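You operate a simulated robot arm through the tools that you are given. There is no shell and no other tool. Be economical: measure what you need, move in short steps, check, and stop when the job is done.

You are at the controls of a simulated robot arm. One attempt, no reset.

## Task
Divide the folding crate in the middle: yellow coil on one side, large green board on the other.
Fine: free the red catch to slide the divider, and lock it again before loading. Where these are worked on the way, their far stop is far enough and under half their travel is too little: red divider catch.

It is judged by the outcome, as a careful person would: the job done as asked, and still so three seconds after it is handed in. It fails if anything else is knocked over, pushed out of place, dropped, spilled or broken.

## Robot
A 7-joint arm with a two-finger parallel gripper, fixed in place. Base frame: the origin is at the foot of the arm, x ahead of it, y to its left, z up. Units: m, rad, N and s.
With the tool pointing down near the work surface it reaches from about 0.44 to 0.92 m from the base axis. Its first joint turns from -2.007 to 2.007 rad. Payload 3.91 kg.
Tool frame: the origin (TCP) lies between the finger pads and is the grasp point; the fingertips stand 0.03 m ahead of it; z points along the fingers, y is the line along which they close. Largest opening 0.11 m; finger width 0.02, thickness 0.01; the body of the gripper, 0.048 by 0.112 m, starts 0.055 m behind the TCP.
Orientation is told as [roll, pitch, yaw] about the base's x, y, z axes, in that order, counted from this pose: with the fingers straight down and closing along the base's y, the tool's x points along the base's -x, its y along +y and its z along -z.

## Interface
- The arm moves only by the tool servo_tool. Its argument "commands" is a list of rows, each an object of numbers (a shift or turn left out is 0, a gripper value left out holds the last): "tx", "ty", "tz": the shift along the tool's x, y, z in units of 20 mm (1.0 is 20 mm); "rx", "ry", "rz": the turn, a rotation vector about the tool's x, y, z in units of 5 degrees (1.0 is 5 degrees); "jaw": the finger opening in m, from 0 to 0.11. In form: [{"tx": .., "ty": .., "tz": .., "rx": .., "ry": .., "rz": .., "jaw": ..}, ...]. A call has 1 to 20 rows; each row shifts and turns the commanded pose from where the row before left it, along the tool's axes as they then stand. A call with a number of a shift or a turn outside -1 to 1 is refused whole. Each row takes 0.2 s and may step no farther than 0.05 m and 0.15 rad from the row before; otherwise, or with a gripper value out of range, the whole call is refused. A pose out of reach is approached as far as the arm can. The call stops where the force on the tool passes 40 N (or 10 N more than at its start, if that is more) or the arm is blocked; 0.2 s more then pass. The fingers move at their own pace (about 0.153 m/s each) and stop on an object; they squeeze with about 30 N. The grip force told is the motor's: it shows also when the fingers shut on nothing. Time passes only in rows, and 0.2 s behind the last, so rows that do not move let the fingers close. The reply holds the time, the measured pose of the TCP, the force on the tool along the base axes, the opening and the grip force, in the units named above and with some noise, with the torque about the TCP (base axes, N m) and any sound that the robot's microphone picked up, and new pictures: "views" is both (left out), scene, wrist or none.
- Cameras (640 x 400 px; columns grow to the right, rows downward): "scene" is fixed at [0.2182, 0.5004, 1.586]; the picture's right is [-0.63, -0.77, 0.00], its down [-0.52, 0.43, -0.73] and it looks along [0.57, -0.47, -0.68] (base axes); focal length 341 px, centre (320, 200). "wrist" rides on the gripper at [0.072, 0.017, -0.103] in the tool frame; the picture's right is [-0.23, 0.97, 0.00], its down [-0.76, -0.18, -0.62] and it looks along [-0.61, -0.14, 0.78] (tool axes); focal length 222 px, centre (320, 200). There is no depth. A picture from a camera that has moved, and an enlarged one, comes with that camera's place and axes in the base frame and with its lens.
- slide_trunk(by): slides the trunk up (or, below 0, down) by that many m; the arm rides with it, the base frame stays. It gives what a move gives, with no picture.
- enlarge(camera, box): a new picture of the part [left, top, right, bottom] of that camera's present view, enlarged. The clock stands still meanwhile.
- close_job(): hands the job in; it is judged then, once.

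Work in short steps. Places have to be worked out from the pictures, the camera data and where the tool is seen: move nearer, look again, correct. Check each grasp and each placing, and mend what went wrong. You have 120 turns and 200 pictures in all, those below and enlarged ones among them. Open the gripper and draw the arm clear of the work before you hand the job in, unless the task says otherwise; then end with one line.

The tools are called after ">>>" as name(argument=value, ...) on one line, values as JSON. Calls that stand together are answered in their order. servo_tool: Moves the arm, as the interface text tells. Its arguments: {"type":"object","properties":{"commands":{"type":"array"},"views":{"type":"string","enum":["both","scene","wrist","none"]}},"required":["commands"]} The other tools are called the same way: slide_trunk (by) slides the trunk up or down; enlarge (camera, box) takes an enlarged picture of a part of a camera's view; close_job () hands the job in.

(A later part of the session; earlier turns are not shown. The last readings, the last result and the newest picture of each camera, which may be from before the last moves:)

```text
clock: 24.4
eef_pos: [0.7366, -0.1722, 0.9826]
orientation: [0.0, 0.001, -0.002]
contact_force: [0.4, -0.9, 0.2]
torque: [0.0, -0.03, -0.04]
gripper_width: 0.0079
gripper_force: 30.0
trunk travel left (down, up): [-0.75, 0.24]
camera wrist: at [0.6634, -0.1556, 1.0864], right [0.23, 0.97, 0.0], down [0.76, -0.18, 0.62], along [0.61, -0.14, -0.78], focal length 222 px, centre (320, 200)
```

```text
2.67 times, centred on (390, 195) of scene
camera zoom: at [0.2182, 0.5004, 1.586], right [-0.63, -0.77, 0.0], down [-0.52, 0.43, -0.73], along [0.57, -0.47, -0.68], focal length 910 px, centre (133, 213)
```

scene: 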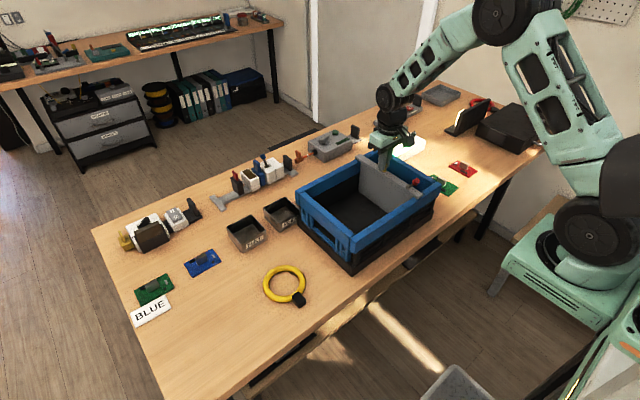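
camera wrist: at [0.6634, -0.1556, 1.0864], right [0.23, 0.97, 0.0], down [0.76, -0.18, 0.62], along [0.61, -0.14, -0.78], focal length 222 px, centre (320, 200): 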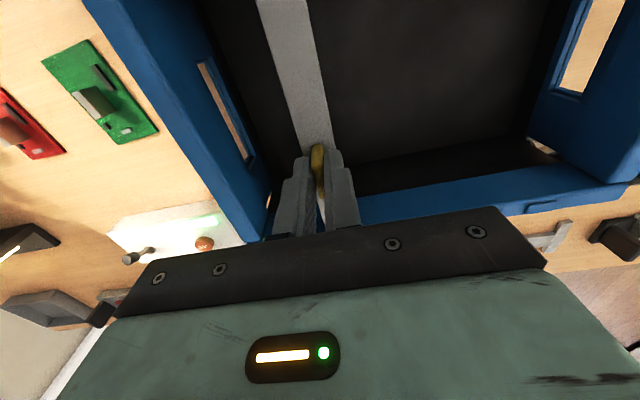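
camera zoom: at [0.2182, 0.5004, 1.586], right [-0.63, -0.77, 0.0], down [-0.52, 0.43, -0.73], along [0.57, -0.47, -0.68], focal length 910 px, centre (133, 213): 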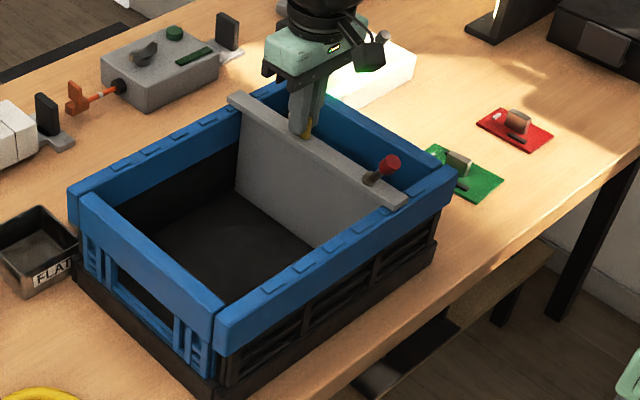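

The crate is now about 12 mm short of its original place. One more brisk nudge.

>>> servo_tool(commands=[{"ty": -0.95}, {}], views="none")

>>> enlarge(camera="scene", box=[290, 120, 490, 270])

```text
clock: 25.0
eef_pos: [0.7368, -0.1911, 0.9825]
orientation: [-0.001, 0.0, 0.0]
contact_force: [-0.3, -1.6, 0.2]
torque: [-0.03, -0.3, -0.03]
gripper_width: 0.0079
gripper_force: 29.6
trunk travel left (down, up): [-0.75, 0.24]
```

```text
2.67 times, centred on (390, 195) of scene
camera zoom: at [0.2182, 0.5004, 1.586], right [-0.63, -0.77, 0.0], down [-0.52, 0.43, -0.73], along [0.57, -0.47, -0.68], focal length 910 px, centre (133, 213)
```

zoom: 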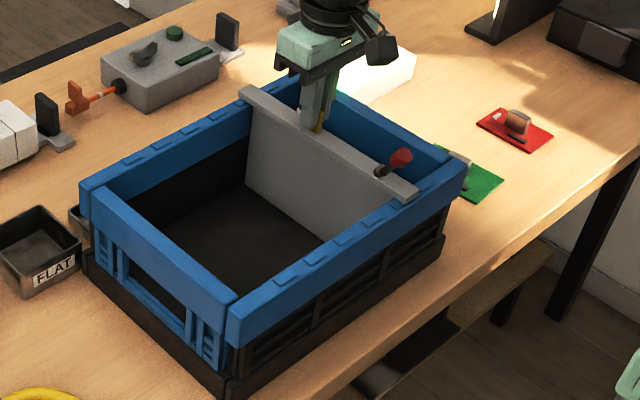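

The crate is back near its start. Now slide the divider slowly (5 mm/s) and check.

>>> servo_tool(commands=[{"ty": 0.05}, {"ty": 0.05}, {"ty": 0.05}, {"ty": 0.05}, {"ty": 0.05}, {"ty": 0.05}, {"ty": 0.05}, {"ty": 0.05}, {"ty": 0.05}, {"ty": 0.05}, {"ty": 0.05}, {"ty": 0.05}, {"ty": 0.05}, {"ty": 0.05}, {"ty": 0.05}, {"ty": 0.05}, {"ty": 0.05}, {"ty": 0.05}, {"ty": 0.05}, {"ty": 0.05}], views="none")

>>> enlarge(camera="scene", box=[290, 120, 490, 270])

```text
clock: 29.2
eef_pos: [0.737, -0.1699, 0.9827]
orientation: [-0.001, 0.0, 0.001]
contact_force: [2.2, -2.2, -0.9]
torque: [-0.03, 0.2, 0.06]
gripper_width: 0.0076
gripper_force: 30.2
trunk travel left (down, up): [-0.75, 0.24]
```

```text
2.67 times, centred on (390, 195) of scene
camera zoom: at [0.2182, 0.5004, 1.586], right [-0.63, -0.77, 0.0], down [-0.52, 0.43, -0.73], along [0.57, -0.47, -0.68], focal length 910 px, centre (133, 213)
```

zoom: 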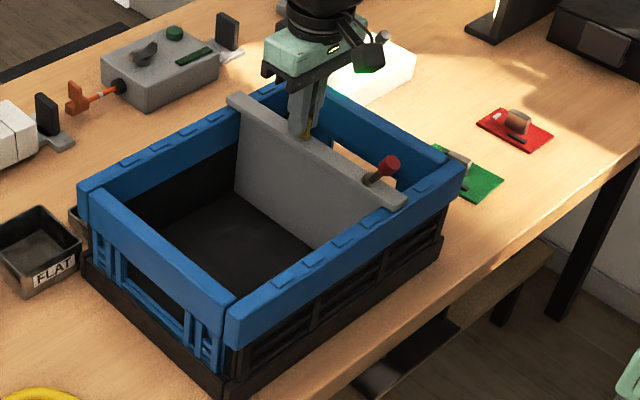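

The divider moved and the crate stayed. I'll continue at this speed.

>>> servo_tool(commands=[{"ty": 0.05}, {"ty": 0.05}, {"ty": 0.05}, {"ty": 0.05}, {"ty": 0.05}, {"ty": 0.05}, {"ty": 0.05}, {"ty": 0.05}, {"ty": 0.05}, {"ty": 0.05}, {"ty": 0.05}, {"ty": 0.05}, {"ty": 0.05}, {"ty": 0.05}, {"ty": 0.05}, {"ty": 0.05}, {"ty": 0.05}, {"ty": 0.05}, {"ty": 0.05}, {"ty": 0.05}], views="none")

>>> enlarge(camera="scene", box=[290, 120, 490, 270])

```text
clock: 33.4
eef_pos: [0.7349, -0.151, 0.9825]
orientation: [0.0, -0.001, 0.0]
contact_force: [1.3, -1.7, 1.0]
torque: [-0.06, 0.43, 0.0]
gripper_width: 0.0076
gripper_force: 30.0
trunk travel left (down, up): [-0.75, 0.24]
```

```text
2.67 times, centred on (390, 195) of scene
camera zoom: at [0.2182, 0.5004, 1.586], right [-0.63, -0.77, 0.0], down [-0.52, 0.43, -0.73], along [0.57, -0.47, -0.68], focal length 910 px, centre (133, 213)
```

zoom: 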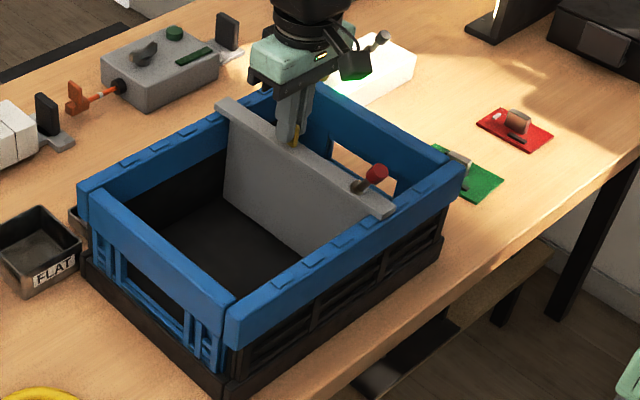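

Crate static. I'll carry on for another 20 mm, then the last stretch.

>>> servo_tool(commands=[{"ty": 0.05}, {"ty": 0.05}, {"ty": 0.05}, {"ty": 0.05}, {"ty": 0.05}, {"ty": 0.05}, {"ty": 0.05}, {"ty": 0.05}, {"ty": 0.05}, {"ty": 0.05}, {"ty": 0.05}, {"ty": 0.05}, {"ty": 0.05}, {"ty": 0.05}, {"ty": 0.05}, {"ty": 0.05}, {"ty": 0.05}, {"ty": 0.05}, {"ty": 0.05}, {"ty": 0.05}], views="none")

>>> servo_tool(commands=[{"ty": 0.05}, {"ty": 0.05}, {"ty": 0.05}, {"ty": 0.05}, {"ty": 0.05}, {"ty": 0.05}, {"ty": 0.05}, {"ty": 0.05}, {"ty": 0.05}, {"ty": 0.05}, {"ty": 0.05}, {"ty": 0.05}, {"ty": 0.05}, {"ty": 0.05}, {"ty": 0.05}, {"ty": 0.05}, {"ty": 0.05}, {"ty": 0.05}, {"ty": 0.05}], views="none")

>>> enlarge(camera="scene", box=[290, 120, 490, 270])

```text
clock: 37.6
eef_pos: [0.7349, -0.1293, 0.9826]
orientation: [0.001, 0.0, -0.001]
contact_force: [-0.1, -1.0, -0.3]
torque: [-0.05, 0.26, 0.06]
gripper_width: 0.0074
gripper_force: 29.8
trunk travel left (down, up): [-0.75, 0.24]
```

```text
clock: 41.6
eef_pos: [0.7351, -0.111, 0.9835]
orientation: [0.002, 0.001, 0.002]
contact_force: [-2.3, -1.8, 0.3]
torque: [-0.04, -0.16, 0.03]
gripper_width: 0.0076
gripper_force: 30.2
trunk travel left (down, up): [-0.75, 0.24]
```

```text
2.67 times, centred on (390, 195) of scene
camera zoom: at [0.2182, 0.5004, 1.586], right [-0.63, -0.77, 0.0], down [-0.52, 0.43, -0.73], along [0.57, -0.47, -0.68], focal length 910 px, centre (133, 213)
```

zoom: 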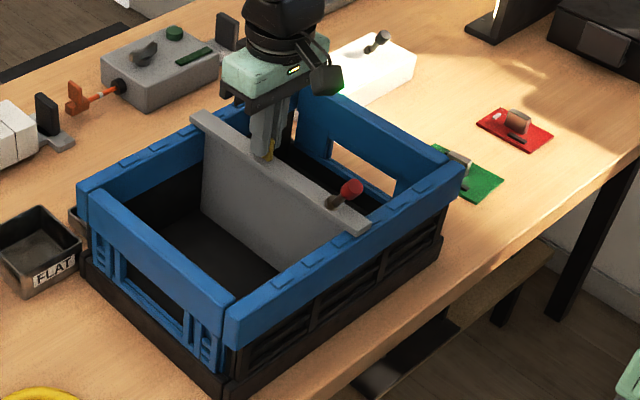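

The crate held still and the divider is at y≈−0.111. I'll zoom in to check it's centred between the pads.

>>> enlarge(camera="scene", box=[370, 175, 470, 237])

>>> enlarge(camera="scene", box=[350, 195, 430, 245])

```text
6.40 times, centred on (420, 206) of scene
camera zoom: at [0.2182, 0.5004, 1.586], right [-0.63, -0.77, 0.0], down [-0.52, 0.43, -0.73], along [0.57, -0.47, -0.68], focal length 2185 px, centre (-320, 162)
```

zoom: 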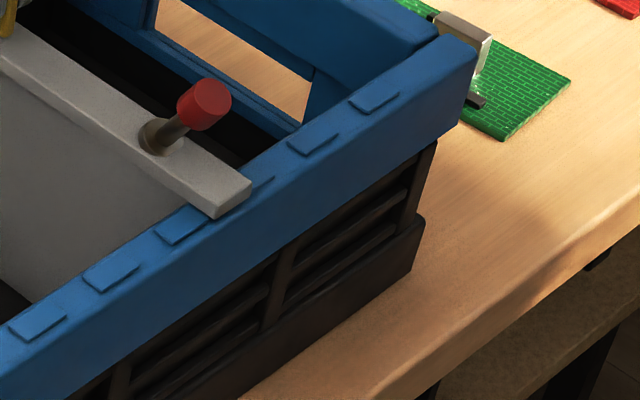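

```text
8.00 times, centred on (390, 220) of scene
camera zoom: at [0.2182, 0.5004, 1.586], right [-0.63, -0.77, 0.0], down [-0.52, 0.43, -0.73], along [0.57, -0.47, -0.68], focal length 2731 px, centre (-240, 40)
```

zoom: 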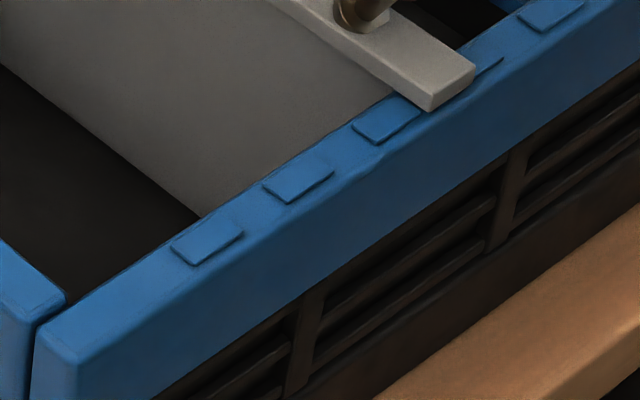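

Crate centre now measures y≈−0.103 and the divider ≈−0.109. Add 5.5 mm slowly.

>>> servo_tool(commands=[{"ty": 0.05}, {"ty": 0.05}, {"ty": 0.05}, {"ty": 0.05}, {"ty": 0.05}, {"ty": 0.03}, {}], views="none")

>>> enlarge(camera="scene", box=[370, 175, 470, 237])

```text
clock: 43.2
eef_pos: [0.7347, -0.106, 0.983]
orientation: [-0.001, 0.0, -0.001]
contact_force: [2.8, -1.2, 0.3]
torque: [-0.03, 0.26, 0.01]
gripper_width: 0.0074
gripper_force: 29.7
trunk travel left (down, up): [-0.75, 0.24]
```

```text
6.40 times, centred on (420, 206) of scene
camera zoom: at [0.2182, 0.5004, 1.586], right [-0.63, -0.77, 0.0], down [-0.52, 0.43, -0.73], along [0.57, -0.47, -0.68], focal length 2185 px, centre (-320, 162)
```

zoom: 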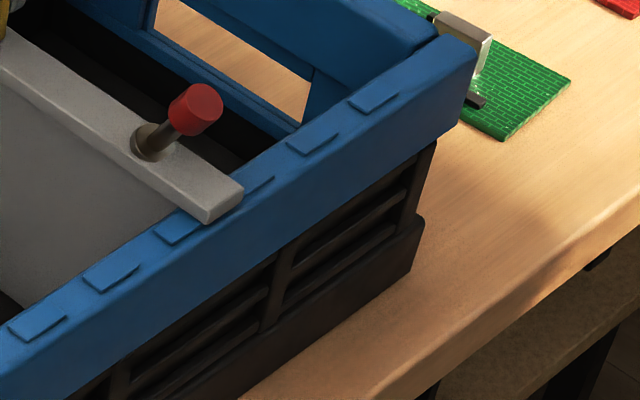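

The divider now sits centrally between the middle pads. Release the tab, rise, go to the −x side of the knob with closed fingers.

>>> servo_tool(commands=[{"jaw": 0.04}, {}, {"tz": -0.9}, {"tz": -0.9}, {"tz": -0.9}, {"tz": -0.7}, {"tx": 0.95, "jaw": 0.0}, {"tx": 0.95}, {"tx": 0.95}, {"tx": 0.95}, {"tx": 0.95}, {"tx": 0.95}, {"tx": 0.95}, {"tx": 0.95}, {"tx": 0.25, "ty": -0.1}])

>>> enlarge(camera="wrist", box=[200, 60, 440, 220])

```text
clock: 46.4
eef_pos: [0.5785, -0.1081, 1.0521]
orientation: [0.0, 0.002, -0.001]
contact_force: [-0.4, 0.3, 0.4]
torque: [0.01, -0.01, -0.01]
gripper_width: 0.0
gripper_force: 30.6
trunk travel left (down, up): [-0.75, 0.24]
camera wrist: at [0.5057, -0.091, 1.1547], right [0.23, 0.97, 0.0], down [0.76, -0.18, 0.62], along [0.61, -0.14, -0.78], focal length 222 px, centre (320, 200)
```

scene: 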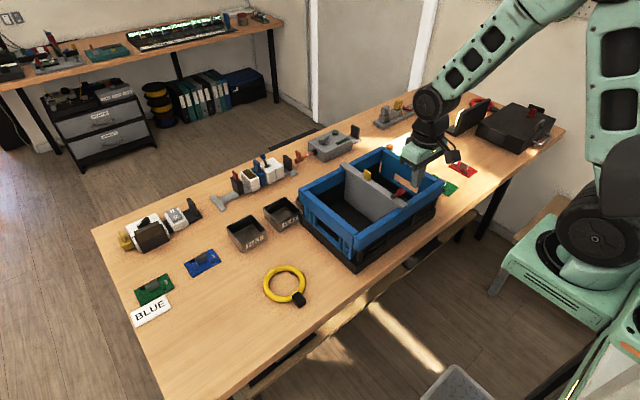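
wrist: 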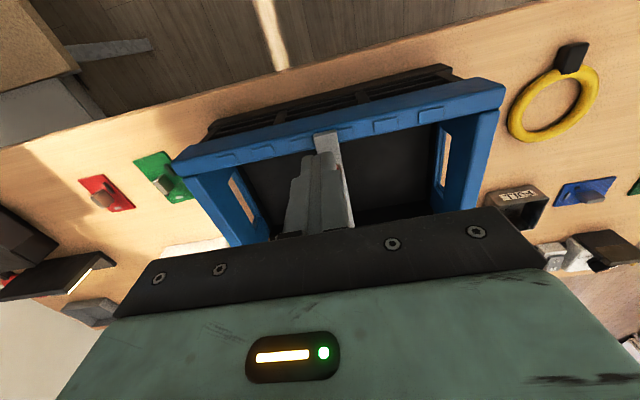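

```text
2.50 times, centred on (320, 140) of wrist
camera zoom: at [0.5057, -0.091, 1.1547], right [0.23, 0.97, 0.0], down [0.76, -0.18, 0.62], along [0.61, -0.14, -0.78], focal length 555 px, centre (320, 350)
```

zoom: 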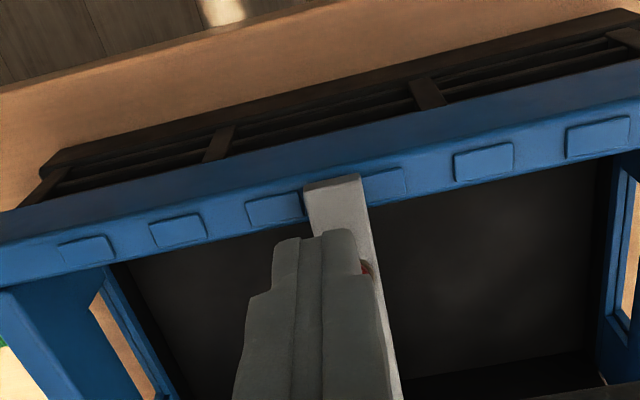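

Pads are symmetric about the divider. Now descend on the −x side of the knob and push it slowly to +x to lock.

>>> servo_tool(commands=[{"tz": 0.7, "ty": 0.05}, {"tz": 0.7}, {"tz": 0.7}, {"tz": 0.75}, {"tx": -0.2}, {"tx": -0.15}, {"tx": -0.1}, {"tx": -0.1}, {"tx": -0.1}, {"tx": -0.1}, {"tx": -0.1}, {"tx": -0.1}, {"tx": -0.1}, {"tx": -0.1}, {"tx": -0.1}, {"tx": -0.1}, {"tx": -0.1}])

>>> enlarge(camera="scene", box=[340, 150, 460, 240])

```text
clock: 50.0
eef_pos: [0.6074, -0.1073, 0.9937]
orientation: [0.0, -0.002, -0.002]
contact_force: [0.9, -0.5, 0.3]
torque: [-0.02, -0.03, 0.01]
gripper_width: 0.0
gripper_force: 30.3
trunk travel left (down, up): [-0.75, 0.24]
camera wrist: at [0.5348, -0.0904, 1.0974], right [0.23, 0.97, 0.0], down [0.76, -0.18, 0.62], along [0.61, -0.14, -0.78], focal length 222 px, centre (320, 200)
```

scene: 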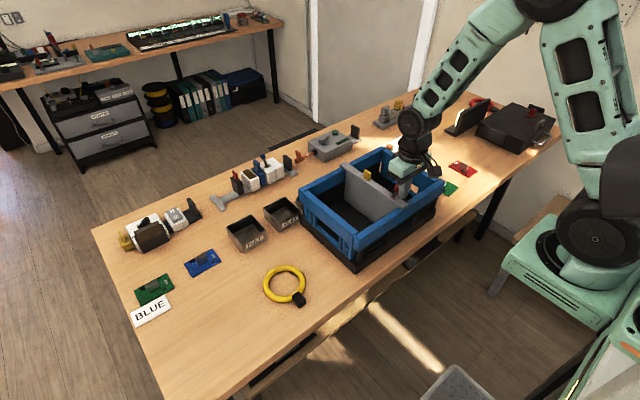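
wrist: 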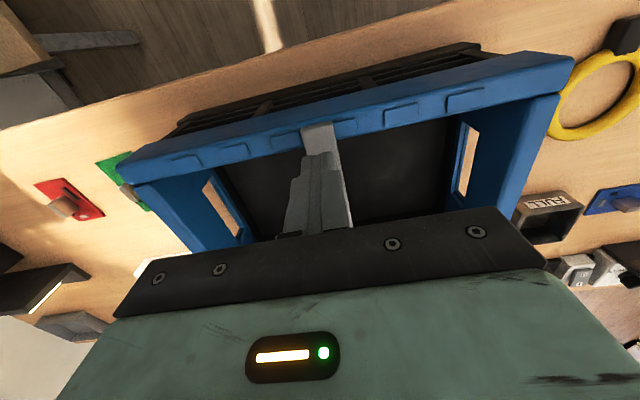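

```text
4.44 times, centred on (400, 195) of scene
camera zoom: at [0.2182, 0.5004, 1.586], right [-0.63, -0.77, 0.0], down [-0.52, 0.43, -0.73], along [0.57, -0.47, -0.68], focal length 1517 px, centre (-36, 222)
```

zoom: 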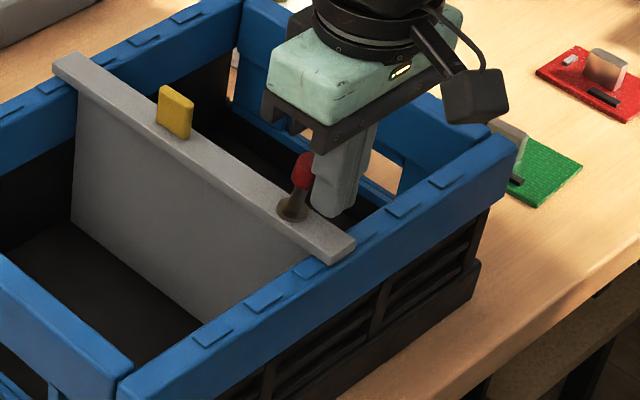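

The lever is almost upright; I'll keep going until it snaps over to +x.

>>> servo_tool(commands=[{"tx": -0.1}, {"tx": -0.1}, {"tx": -0.1}, {"tx": -0.1}, {"tx": -0.1}, {"tx": -0.1}, {"tx": -0.1}, {"tx": -0.1}, {"tx": -0.1}, {"tx": -0.1}, {}], views="none")

>>> enlarge(camera="scene", box=[340, 150, 460, 240])

```text
clock: 52.4
eef_pos: [0.6268, -0.1072, 0.9929]
orientation: [0.0, 0.0, 0.0]
contact_force: [-0.2, -0.4, -0.7]
torque: [-0.02, 0.0, 0.01]
gripper_width: 0.0
gripper_force: 30.1
trunk travel left (down, up): [-0.75, 0.24]
```

```text
4.44 times, centred on (400, 195) of scene
camera zoom: at [0.2182, 0.5004, 1.586], right [-0.63, -0.77, 0.0], down [-0.52, 0.43, -0.73], along [0.57, -0.47, -0.68], focal length 1517 px, centre (-36, 222)
```

zoom: 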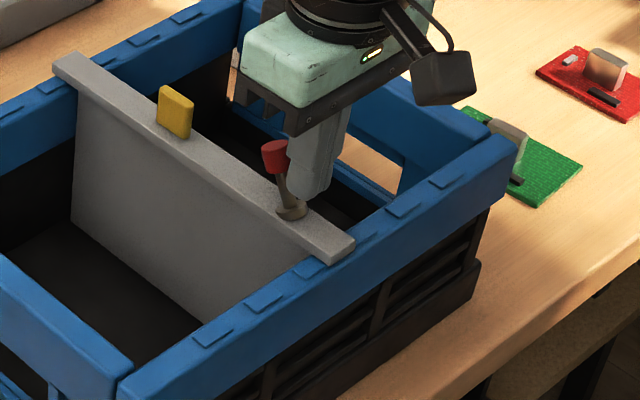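

The catch is over to +x again, i.e. locked. Next, rise and look at the green board near the crate.

>>> servo_tool(commands=[{"tz": -0.9}, {"tz": -0.9}, {"tz": -0.9}, {"tz": -0.9}, {"ty": -0.95}, {"ty": -0.95}, {"ty": -0.95}, {"ty": -0.95}, {"ty": -0.95}, {"ty": -0.95}, {"ty": -0.95}, {"ty": -0.95}, {"ty": -0.95}, {"ty": -0.95}, {"ty": -0.95}, {"ty": -0.95}, {"ty": -0.95}, {"ty": -0.95}, {"ty": -0.95}, {"ty": -0.95, "jaw": 0.1}])

>>> enlarge(camera="wrist", box=[160, 40, 480, 220])

>>> enlarge(camera="scene", box=[340, 140, 460, 230])

```text
clock: 56.6
eef_pos: [0.6276, -0.4103, 1.0662]
orientation: [-0.001, -0.001, -0.001]
contact_force: [-0.3, -0.4, -0.2]
torque: [-0.02, -0.01, 0.02]
gripper_width: 0.1
gripper_force: 0.0
trunk travel left (down, up): [-0.75, 0.24]
camera wrist: at [0.5543, -0.3943, 1.1695], right [0.23, 0.97, 0.0], down [0.76, -0.18, 0.62], along [0.61, -0.14, -0.78], focal length 222 px, centre (320, 200)
```

scene: 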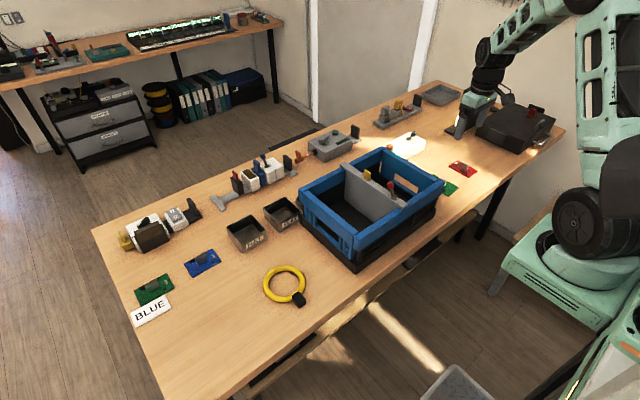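
wrist: 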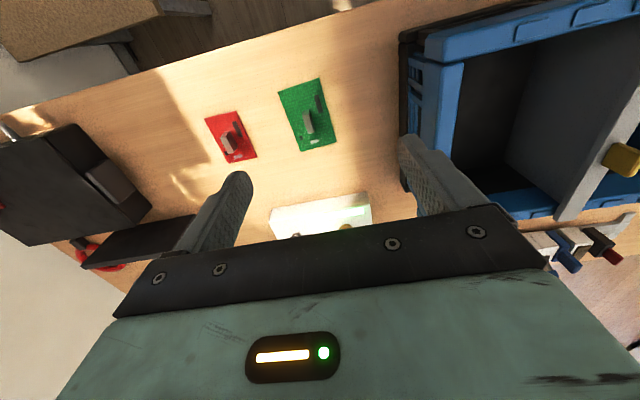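

```text
2.00 times, centred on (320, 130) of wrist
camera zoom: at [0.5543, -0.3943, 1.1695], right [0.23, 0.97, 0.0], down [0.76, -0.18, 0.62], along [0.61, -0.14, -0.78], focal length 444 px, centre (320, 340)
```

zoom: 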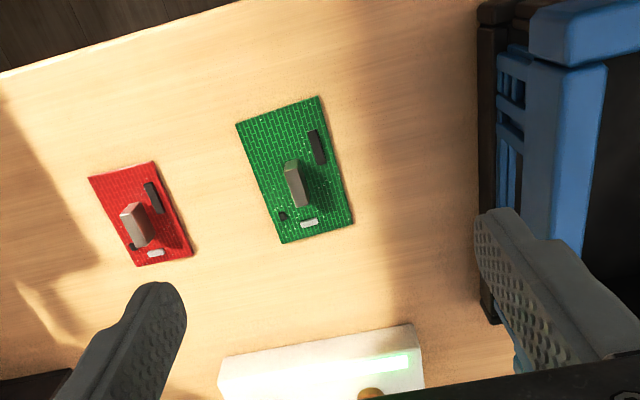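

```text
4.44 times, centred on (400, 185) of scene
camera zoom: at [0.2182, 0.5004, 1.586], right [-0.63, -0.77, 0.0], down [-0.52, 0.43, -0.73], along [0.57, -0.47, -0.68], focal length 1517 px, centre (-36, 267)
```

zoom: 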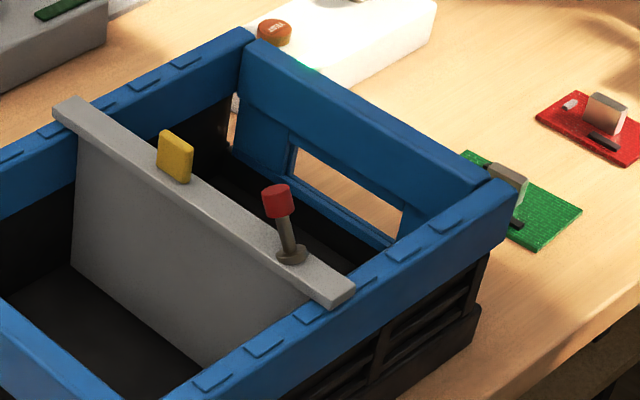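

The large green board (≈106×69 mm; the far one is ≈93×54 mm) is centred at (0.672, −0.439), yawed about +4.3°. I'll position above it and match yaw, jaws wide open.

>>> servo_tool(commands=[{"tx": -0.25, "ty": -0.16, "tz": 0.9, "jaw": 0.11}, {"tx": -0.25, "ty": -0.16, "tz": 0.9}, {"tx": -0.25, "ty": -0.16, "tz": 0.9}, {"tx": -0.25, "ty": -0.16, "tz": 0.9}, {"tx": -0.25, "ty": -0.16, "tz": 0.9}, {"tx": -0.25, "ty": -0.16, "tz": 0.9}, {"tx": -0.25, "ty": -0.16, "tz": 0.9}, {"tx": -0.25, "ty": -0.16, "tz": 0.9}, {"tx": -0.22, "ty": -0.15, "tz": 0.8}, {"rz": -0.86}, {}])

>>> enlarge(camera="scene", box=[400, 120, 520, 210])

```text
clock: 59.0
eef_pos: [0.6723, -0.4401, 0.9053]
orientation: [-0.001, 0.001, 0.075]
contact_force: [-0.4, -0.3, 0.4]
torque: [-0.01, 0.01, 0.03]
gripper_width: 0.1099
gripper_force: 0.0
trunk travel left (down, up): [-0.75, 0.24]
camera wrist: at [0.5975, -0.4289, 1.0092], right [0.15, 0.99, 0.0], down [0.77, -0.12, 0.62], along [0.62, -0.1, -0.78], focal length 222 px, centre (320, 200)
```

scene: 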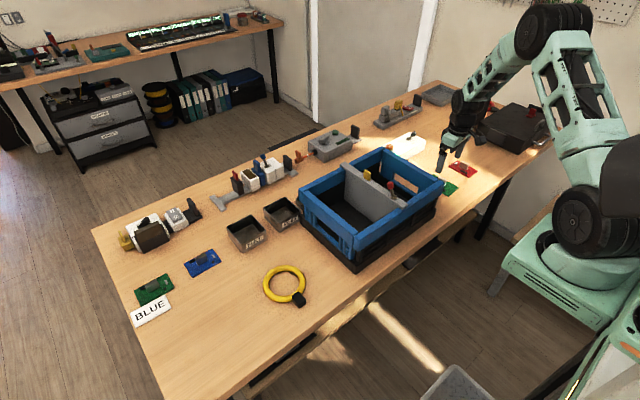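
wrist: 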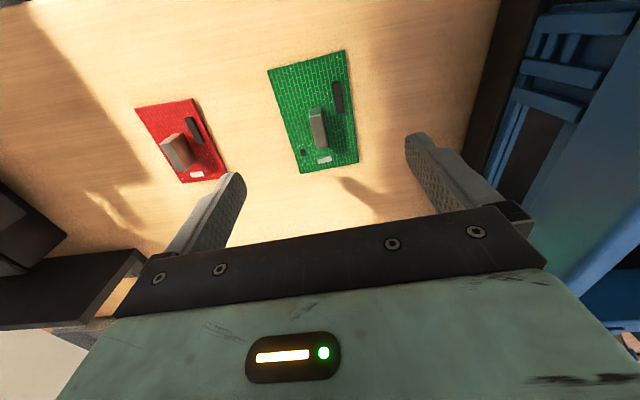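

```text
4.44 times, centred on (460, 165) of scene
camera zoom: at [0.2182, 0.5004, 1.586], right [-0.63, -0.77, 0.0], down [-0.52, 0.43, -0.73], along [0.57, -0.47, -0.68], focal length 1517 px, centre (-302, 356)
```

zoom: 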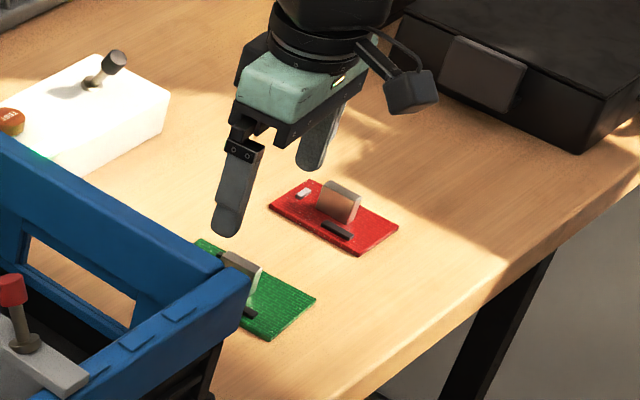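

The board is centred under the tool. Lower to just above the table, then feel the last few mm.

>>> servo_tool(commands=[{"tz": 0.9, "ty": -0.05}, {"tz": 0.9}, {"tz": 0.9}, {"tz": 0.8}, {"tz": 0.15}, {"tz": 0.1}])

>>> enlarge(camera="scene", box=[400, 130, 500, 205])

```text
clock: 60.4
eef_pos: [0.6717, -0.4406, 0.8311]
orientation: [-0.001, -0.001, 0.076]
contact_force: [0.4, 0.0, -0.3]
torque: [0.03, -0.01, -0.02]
gripper_width: 0.1099
gripper_force: 0.0
trunk travel left (down, up): [-0.75, 0.24]
camera wrist: at [0.5976, -0.4296, 0.934], right [0.15, 0.99, 0.0], down [0.77, -0.12, 0.62], along [0.62, -0.1, -0.78], focal length 222 px, centre (320, 200)
```

scene: 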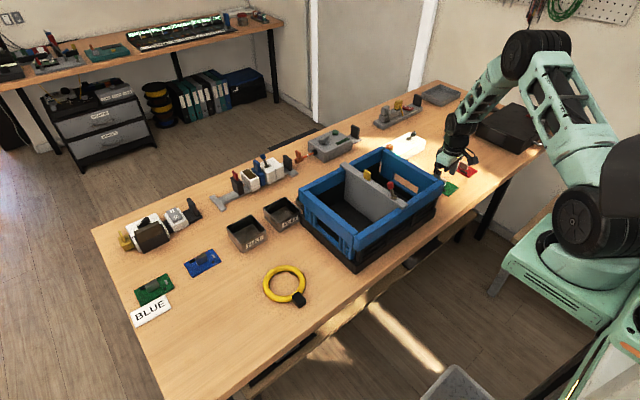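
wrist: 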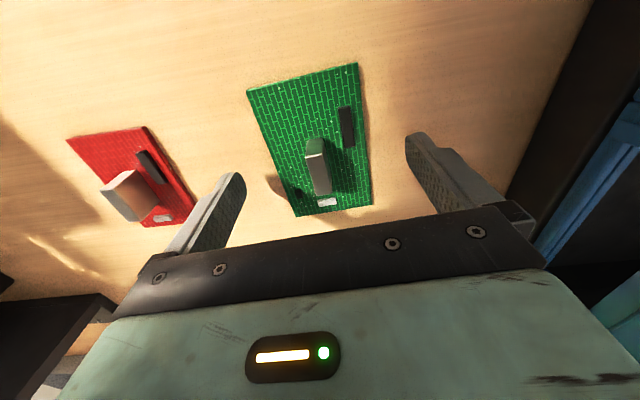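

```text
5.33 times, centred on (450, 168) of scene
camera zoom: at [0.2182, 0.5004, 1.586], right [-0.63, -0.77, 0.0], down [-0.52, 0.43, -0.73], along [0.57, -0.47, -0.68], focal length 1821 px, centre (-373, 373)
```

zoom: 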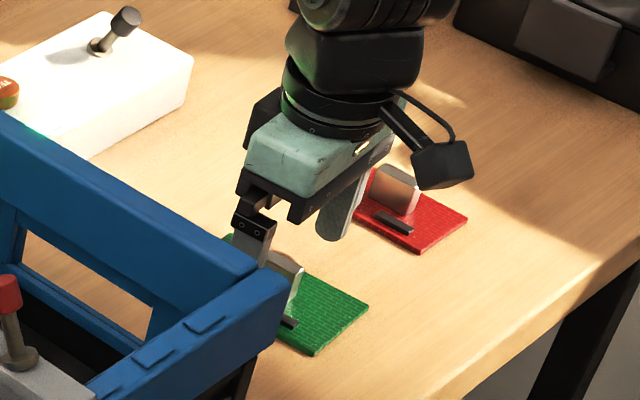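

No contact yet at z 0.831. Keep going in 1.5 mm steps.

>>> servo_tool(commands=[{"tz": 0.08}, {"tz": 0.08}, {"tz": 0.08}, {}], views="none")

```text
clock: 61.4
eef_pos: [0.6722, -0.4403, 0.8258]
orientation: [0.0, 0.0, 0.074]
contact_force: [-0.1, 0.6, -0.1]
torque: [0.01, 0.01, -0.02]
gripper_width: 0.1099
gripper_force: 0.0
trunk travel left (down, up): [-0.75, 0.24]
```

>>> servo_tool(commands=[{"tz": 0.06}, {"tz": 0.06}, {"tz": 0.06}, {}], views="wrist")

```text
clock: 62.4
eef_pos: [0.6717, -0.4412, 0.8224]
orientation: [-0.001, 0.0, 0.074]
contact_force: [0.2, 0.0, -0.1]
torque: [0.03, -0.02, -0.01]
gripper_width: 0.1101
gripper_force: 0.1
trunk travel left (down, up): [-0.75, 0.24]
camera wrist: at [0.5978, -0.4296, 0.9258], right [0.15, 0.99, 0.0], down [0.77, -0.12, 0.62], along [0.62, -0.1, -0.78], focal length 222 px, centre (320, 200)
```

wrist: 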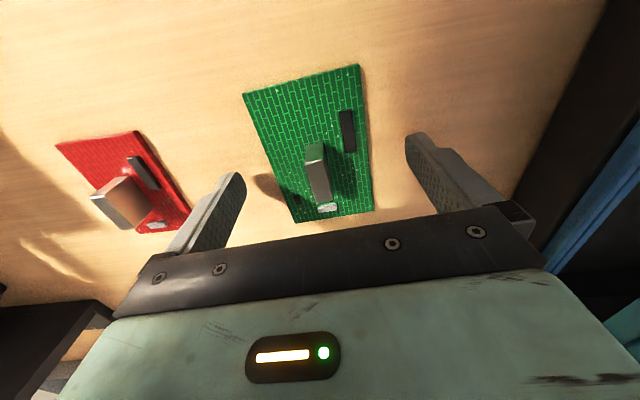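

Still no contact at tip height 0.792. I'll keep feeling downward at about 1 mm per step.

>>> servo_tool(commands=[{"tz": 0.05}, {"tz": 0.05}, {"tz": 0.05}, {}], views="none")

```text
clock: 63.4
eef_pos: [0.6719, -0.4409, 0.8189]
orientation: [-0.001, 0.0, 0.075]
contact_force: [0.0, -1.3, -0.2]
torque: [0.02, 0.02, 0.0]
gripper_width: 0.1101
gripper_force: 0.0
trunk travel left (down, up): [-0.75, 0.24]
```

>>> servo_tool(commands=[{"tz": 0.05}, {"tz": 0.05}, {"tz": 0.05}, {}], views="none")

>>> enlarge(camera="wrist", box=[180, 60, 480, 240])

```text
clock: 64.4
eef_pos: [0.6728, -0.4403, 0.8162]
orientation: [0.002, -0.001, 0.075]
contact_force: [0.5, 0.2, 0.6]
torque: [-0.01, 0.01, -0.02]
gripper_width: 0.1099
gripper_force: 0.0
trunk travel left (down, up): [-0.75, 0.24]
```

```text
2.13 times, centred on (330, 150) of wrist
camera zoom: at [0.5978, -0.4298, 0.9201], right [0.15, 0.99, 0.0], down [0.77, -0.12, 0.62], along [0.62, -0.1, -0.78], focal length 474 px, centre (299, 307)
```

zoom: 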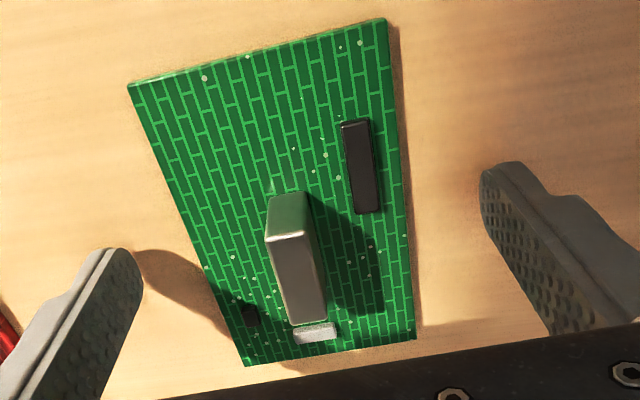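

The finger shadows nearly meet the tips, so the table is close. Continue gently.

>>> servo_tool(commands=[{"tz": 0.05}, {"tz": 0.05}, {"tz": 0.05}, {}], views="none")

>>> servo_tool(commands=[{"tz": 0.05}, {"tz": 0.05}, {}], views="none")

>>> enlarge(camera="wrist", box=[180, 60, 480, 240])

```text
clock: 65.4
eef_pos: [0.6716, -0.4406, 0.8131]
orientation: [-0.002, 0.0, 0.075]
contact_force: [-0.4, 0.4, 0.0]
torque: [0.01, 0.01, 0.0]
gripper_width: 0.1101
gripper_force: 0.1
trunk travel left (down, up): [-0.75, 0.24]
```

```text
clock: 66.2
eef_pos: [0.6715, -0.4415, 0.811]
orientation: [0.001, 0.001, 0.075]
contact_force: [-0.3, -0.7, -1.1]
torque: [-0.02, 0.02, 0.02]
gripper_width: 0.1102
gripper_force: 0.1
trunk travel left (down, up): [-0.75, 0.24]
```

```text
2.13 times, centred on (330, 150) of wrist
camera zoom: at [0.598, -0.4298, 0.915], right [0.15, 0.99, 0.0], down [0.77, -0.12, 0.62], along [0.62, -0.1, -0.78], focal length 474 px, centre (299, 307)
```

zoom: 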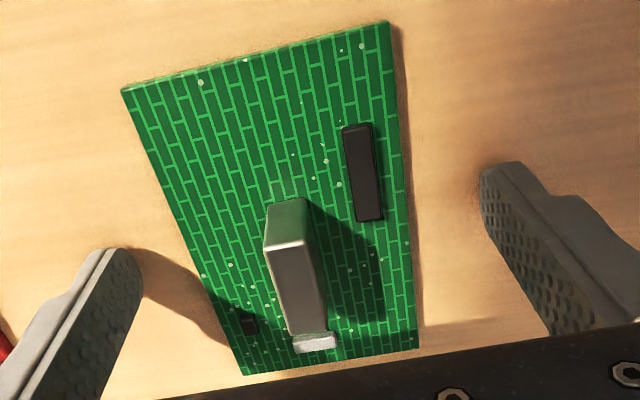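

Triangulating from two heights puts the board top at z≈0.778 (table ≈0.773). I'll shift 6 mm in +x to its centre and continue down gently.

>>> servo_tool(commands=[{"tx": -0.3, "ty": -0.07}, {"tz": 0.05}, {"tz": 0.05}, {"tz": 0.05}, {"tz": 0.05}, {"tz": 0.05}, {}], views="none")

```text
clock: 67.8
eef_pos: [0.6776, -0.4407, 0.8093]
orientation: [-0.002, -0.002, 0.077]
contact_force: [-9.8, 3.8, 23.9]
torque: [1.52, 0.52, 0.43]
gripper_width: 0.11
gripper_force: 0.0
trunk travel left (down, up): [-0.75, 0.24]
stopped in row 7: the force on the tool passed its limit at 41 N (the readings are from after the stop); the commanded pose is now the measured one
```

Table contact at TCP z≈0.809. Back off 2.5 mm and close on the board edges.

>>> servo_tool(commands=[{"tz": -0.12}, {"jaw": 0.075}, {"jaw": 0.06}, {"jaw": 0.05}, {"jaw": 0.04}, {}, {}], views="wrist")

```text
clock: 69.4
eef_pos: [0.6783, -0.4406, 0.811]
orientation: [-0.004, -0.002, 0.075]
contact_force: [-1.0, -0.4, 0.3]
torque: [0.0, 0.0, -0.03]
gripper_width: 0.0691
gripper_force: 30.4
trunk travel left (down, up): [-0.75, 0.24]
camera wrist: at [0.6045, -0.4309, 0.9141], right [0.15, 0.99, 0.0], down [0.77, -0.12, 0.62], along [0.62, -0.1, -0.78], focal length 222 px, centre (320, 200)
```

wrist: 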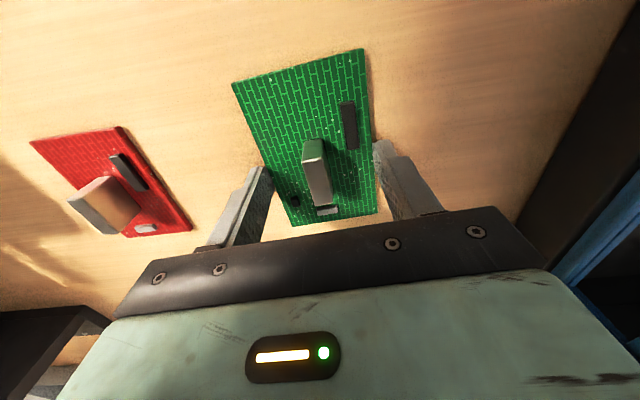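

Board gripped at 69 mm. Lift slowly and check it stays level.

>>> servo_tool(commands=[{"tz": -0.3}, {"tz": -0.5}, {"tz": -0.7}, {"tz": -0.7}, {"tz": -0.7}, {}])

>>> enlarge(camera="scene", box=[400, 120, 500, 195])

```text
clock: 70.8
eef_pos: [0.6781, -0.4426, 0.8701]
orientation: [-0.002, -0.002, 0.073]
contact_force: [-1.0, -0.8, -0.9]
torque: [0.03, -0.01, -0.02]
gripper_width: 0.0686
gripper_force: 29.9
trunk travel left (down, up): [-0.75, 0.24]
camera wrist: at [0.6043, -0.4307, 0.9723], right [0.15, 0.99, 0.0], down [0.77, -0.12, 0.62], along [0.62, -0.1, -0.78], focal length 222 px, centre (320, 200)
```

scene: 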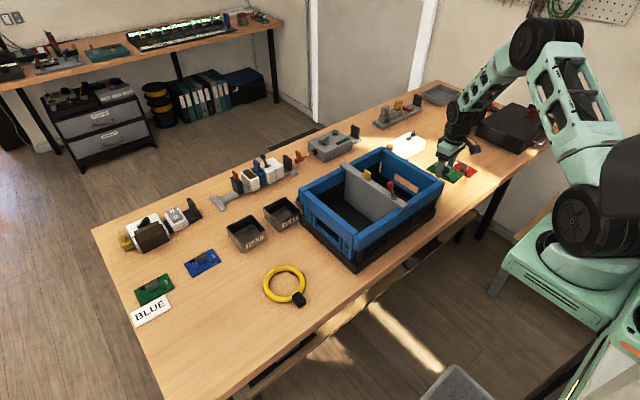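
wrist: 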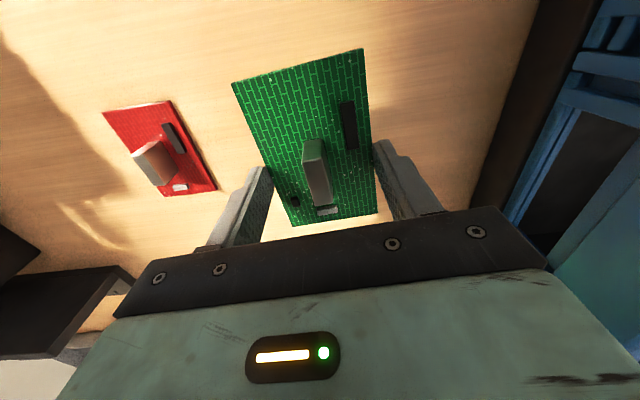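

```text
5.33 times, centred on (450, 158) of scene
camera zoom: at [0.2182, 0.5004, 1.586], right [-0.63, -0.77, 0.0], down [-0.52, 0.43, -0.73], along [0.57, -0.47, -0.68], focal length 1821 px, centre (-373, 427)
```

zoom: 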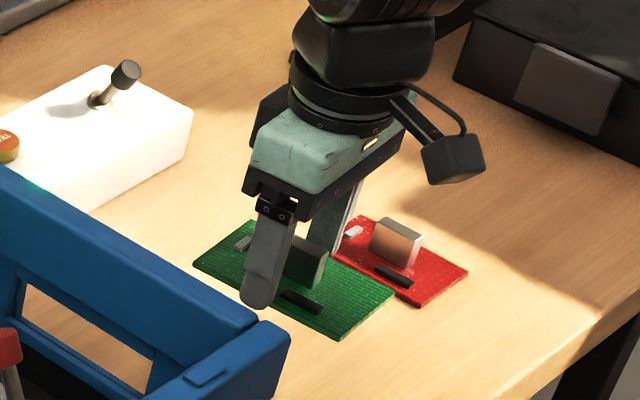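

Board held level. Raise to z≈1.03, straighten the yaw, and carry it over the right-hand compartment at about (0.715, −0.185).

>>> servo_tool(commands=[{"tz": -0.8}, {"tz": -0.8}, {"tz": -0.8}, {"tz": -0.8}, {"tz": -0.8}, {"tz": -0.8}, {"tz": -0.8}, {"tz": -0.8}, {"tz": -0.8}, {"tz": -0.8}, {"rz": 0.86}], views="none")

>>> servo_tool(commands=[{"ty": 0.8, "tx": -0.11}, {"ty": 0.8, "tx": -0.11}, {"ty": 0.8, "tx": -0.11}, {"ty": 0.8, "tx": -0.11}, {"ty": 0.8, "tx": -0.11}, {"ty": 0.8, "tx": -0.11}, {"ty": 0.8, "tx": -0.11}, {"ty": 0.8, "tx": -0.11}, {"ty": 0.8, "tx": -0.11}, {"ty": 0.8, "tx": -0.11}, {"ty": 0.8, "tx": -0.11}, {"ty": 0.8, "tx": -0.11}, {"ty": 0.8, "tx": -0.11}, {"ty": 0.8, "tx": -0.11}, {"ty": 0.8, "tx": -0.11}, {"ty": 0.8, "tx": -0.11}])

>>> enlarge(camera="scene", box=[340, 120, 460, 220])

```text
clock: 73.2
eef_pos: [0.6784, -0.4425, 1.0293]
orientation: [-0.001, -0.001, 0.0]
contact_force: [0.7, -0.6, -0.3]
torque: [-0.01, -0.01, 0.03]
gripper_width: 0.069
gripper_force: 30.1
trunk travel left (down, up): [-0.75, 0.24]
```

```text
clock: 76.6
eef_pos: [0.714, -0.1851, 1.0278]
orientation: [-0.003, -0.002, -0.001]
contact_force: [-0.5, -0.4, 0.5]
torque: [0.01, 0.02, -0.02]
gripper_width: 0.0687
gripper_force: 29.7
trunk travel left (down, up): [-0.75, 0.24]
camera wrist: at [0.6408, -0.1694, 1.1318], right [0.23, 0.97, 0.0], down [0.76, -0.18, 0.62], along [0.61, -0.14, -0.78], focal length 222 px, centre (320, 200)
```

scene: 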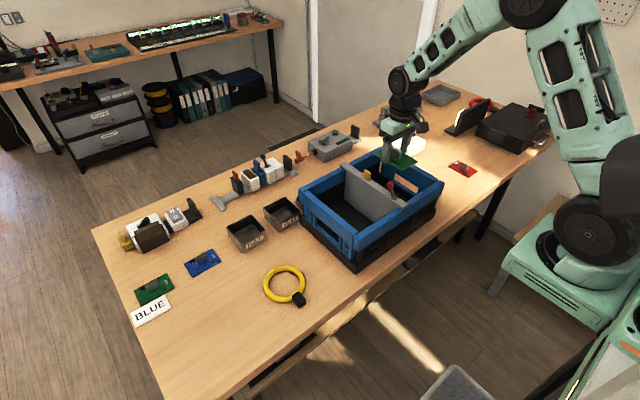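
wrist: 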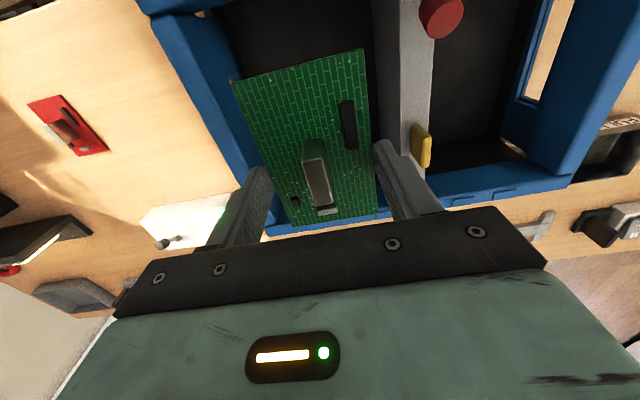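

```text
4.00 times, centred on (400, 170) of scene
camera zoom: at [0.2182, 0.5004, 1.586], right [-0.63, -0.77, 0.0], down [-0.52, 0.43, -0.73], along [0.57, -0.47, -0.68], focal length 1366 px, centre (0, 320)
```

zoom: 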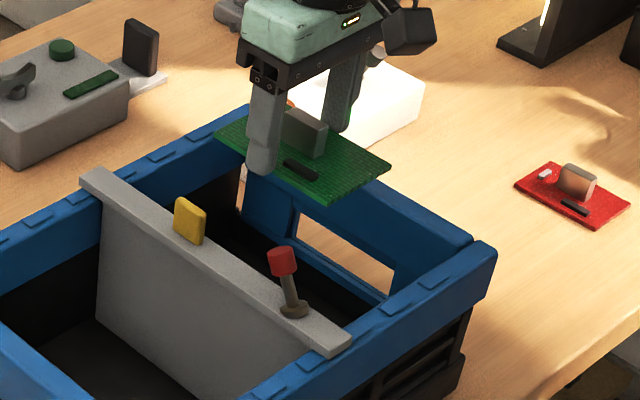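

The compartment gap runs y −0.249…−0.118, centre −0.184. I'll shift to x 0.734 so the wrist camera clears the front rail, then descend into the compartment.

>>> servo_tool(commands=[{"tx": -0.5, "ty": 0.05}, {"tx": -0.5}, {"tz": 0.6}, {"tz": 0.6}, {"tz": 0.6}, {"tz": 0.6}, {"tz": 0.6}, {"tz": 0.6}])

>>> enlarge(camera="scene", box=[340, 120, 460, 220])

```text
clock: 78.4
eef_pos: [0.7341, -0.1864, 0.9553]
orientation: [-0.002, -0.002, 0.0]
contact_force: [0.1, -0.9, -0.3]
torque: [0.04, -0.01, -0.01]
gripper_width: 0.0691
gripper_force: 30.6
trunk travel left (down, up): [-0.75, 0.24]
camera wrist: at [0.6607, -0.1689, 1.0599], right [0.23, 0.97, 0.0], down [0.76, -0.18, 0.63], along [0.61, -0.14, -0.78], focal length 222 px, centre (320, 200)
```

scene: 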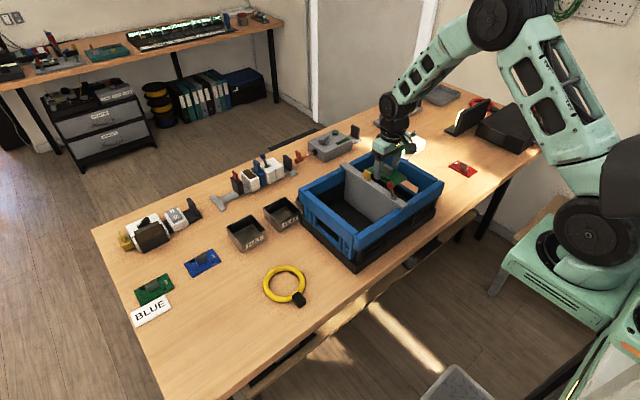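
wrist: 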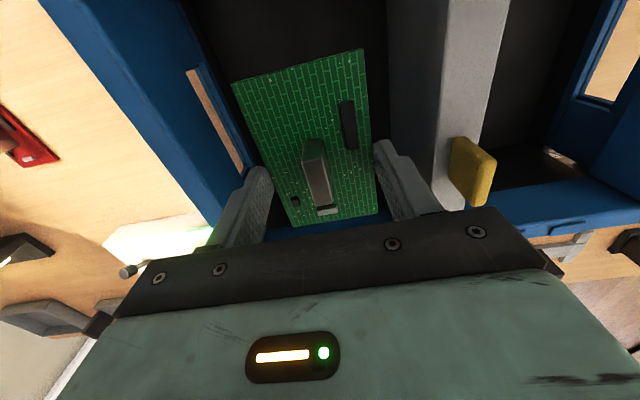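

```text
4.00 times, centred on (400, 170) of scene
camera zoom: at [0.2182, 0.5004, 1.586], right [-0.63, -0.77, 0.0], down [-0.52, 0.43, -0.73], along [0.57, -0.47, -0.68], focal length 1366 px, centre (0, 320)
```

zoom: 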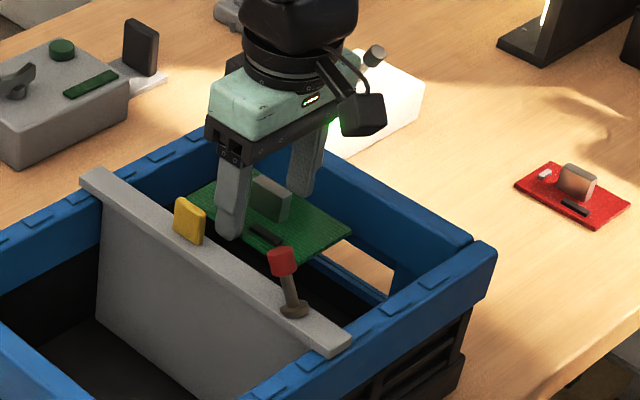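

Going in cleanly. Trim y by +2 mm and descend farther.

>>> servo_tool(commands=[{"tz": 0.5, "ty": 0.1}, {"tz": 0.5}, {"tz": 0.5}, {"tz": 0.5}, {"tz": 0.5}, {"tz": 0.5}, {"tz": 0.5}, {"tz": 0.5}])

>>> enlarge(camera="scene", box=[340, 120, 460, 220])

```text
clock: 80.2
eef_pos: [0.7345, -0.1829, 0.8763]
orientation: [-0.001, -0.003, -0.002]
contact_force: [-0.5, -0.3, -1.0]
torque: [0.01, -0.02, 0.02]
gripper_width: 0.069
gripper_force: 29.8
trunk travel left (down, up): [-0.75, 0.24]
camera wrist: at [0.6613, -0.1666, 0.9797], right [0.23, 0.97, 0.0], down [0.76, -0.18, 0.63], along [0.61, -0.14, -0.78], focal length 222 px, centre (320, 200)
```

scene: 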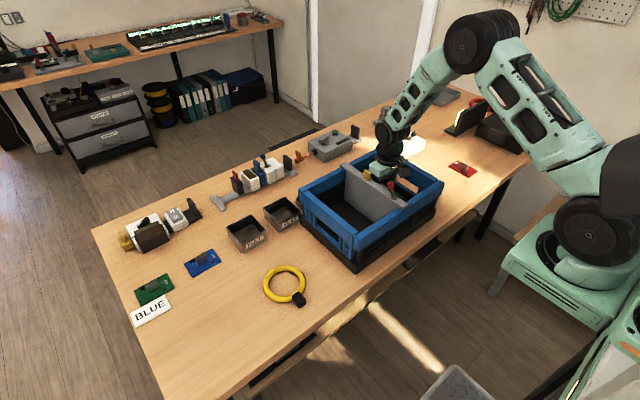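
wrist: 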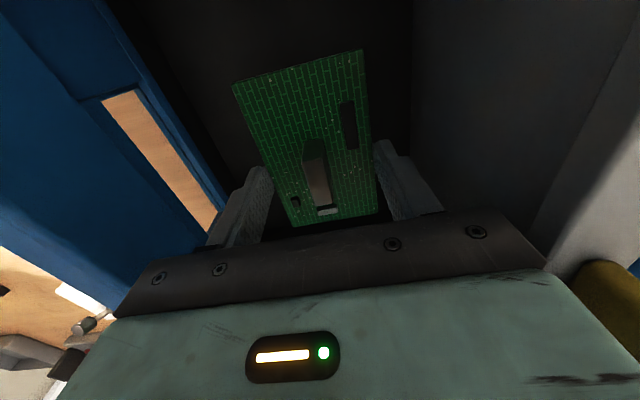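

```text
4.00 times, centred on (400, 170) of scene
camera zoom: at [0.2182, 0.5004, 1.586], right [-0.63, -0.77, 0.0], down [-0.52, 0.43, -0.73], along [0.57, -0.47, -0.68], focal length 1366 px, centre (0, 320)
```

zoom: 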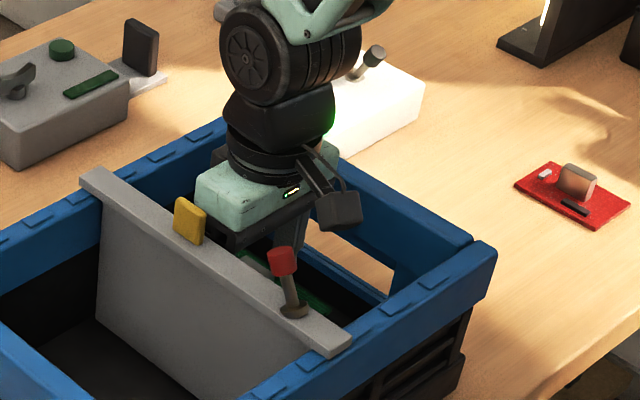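

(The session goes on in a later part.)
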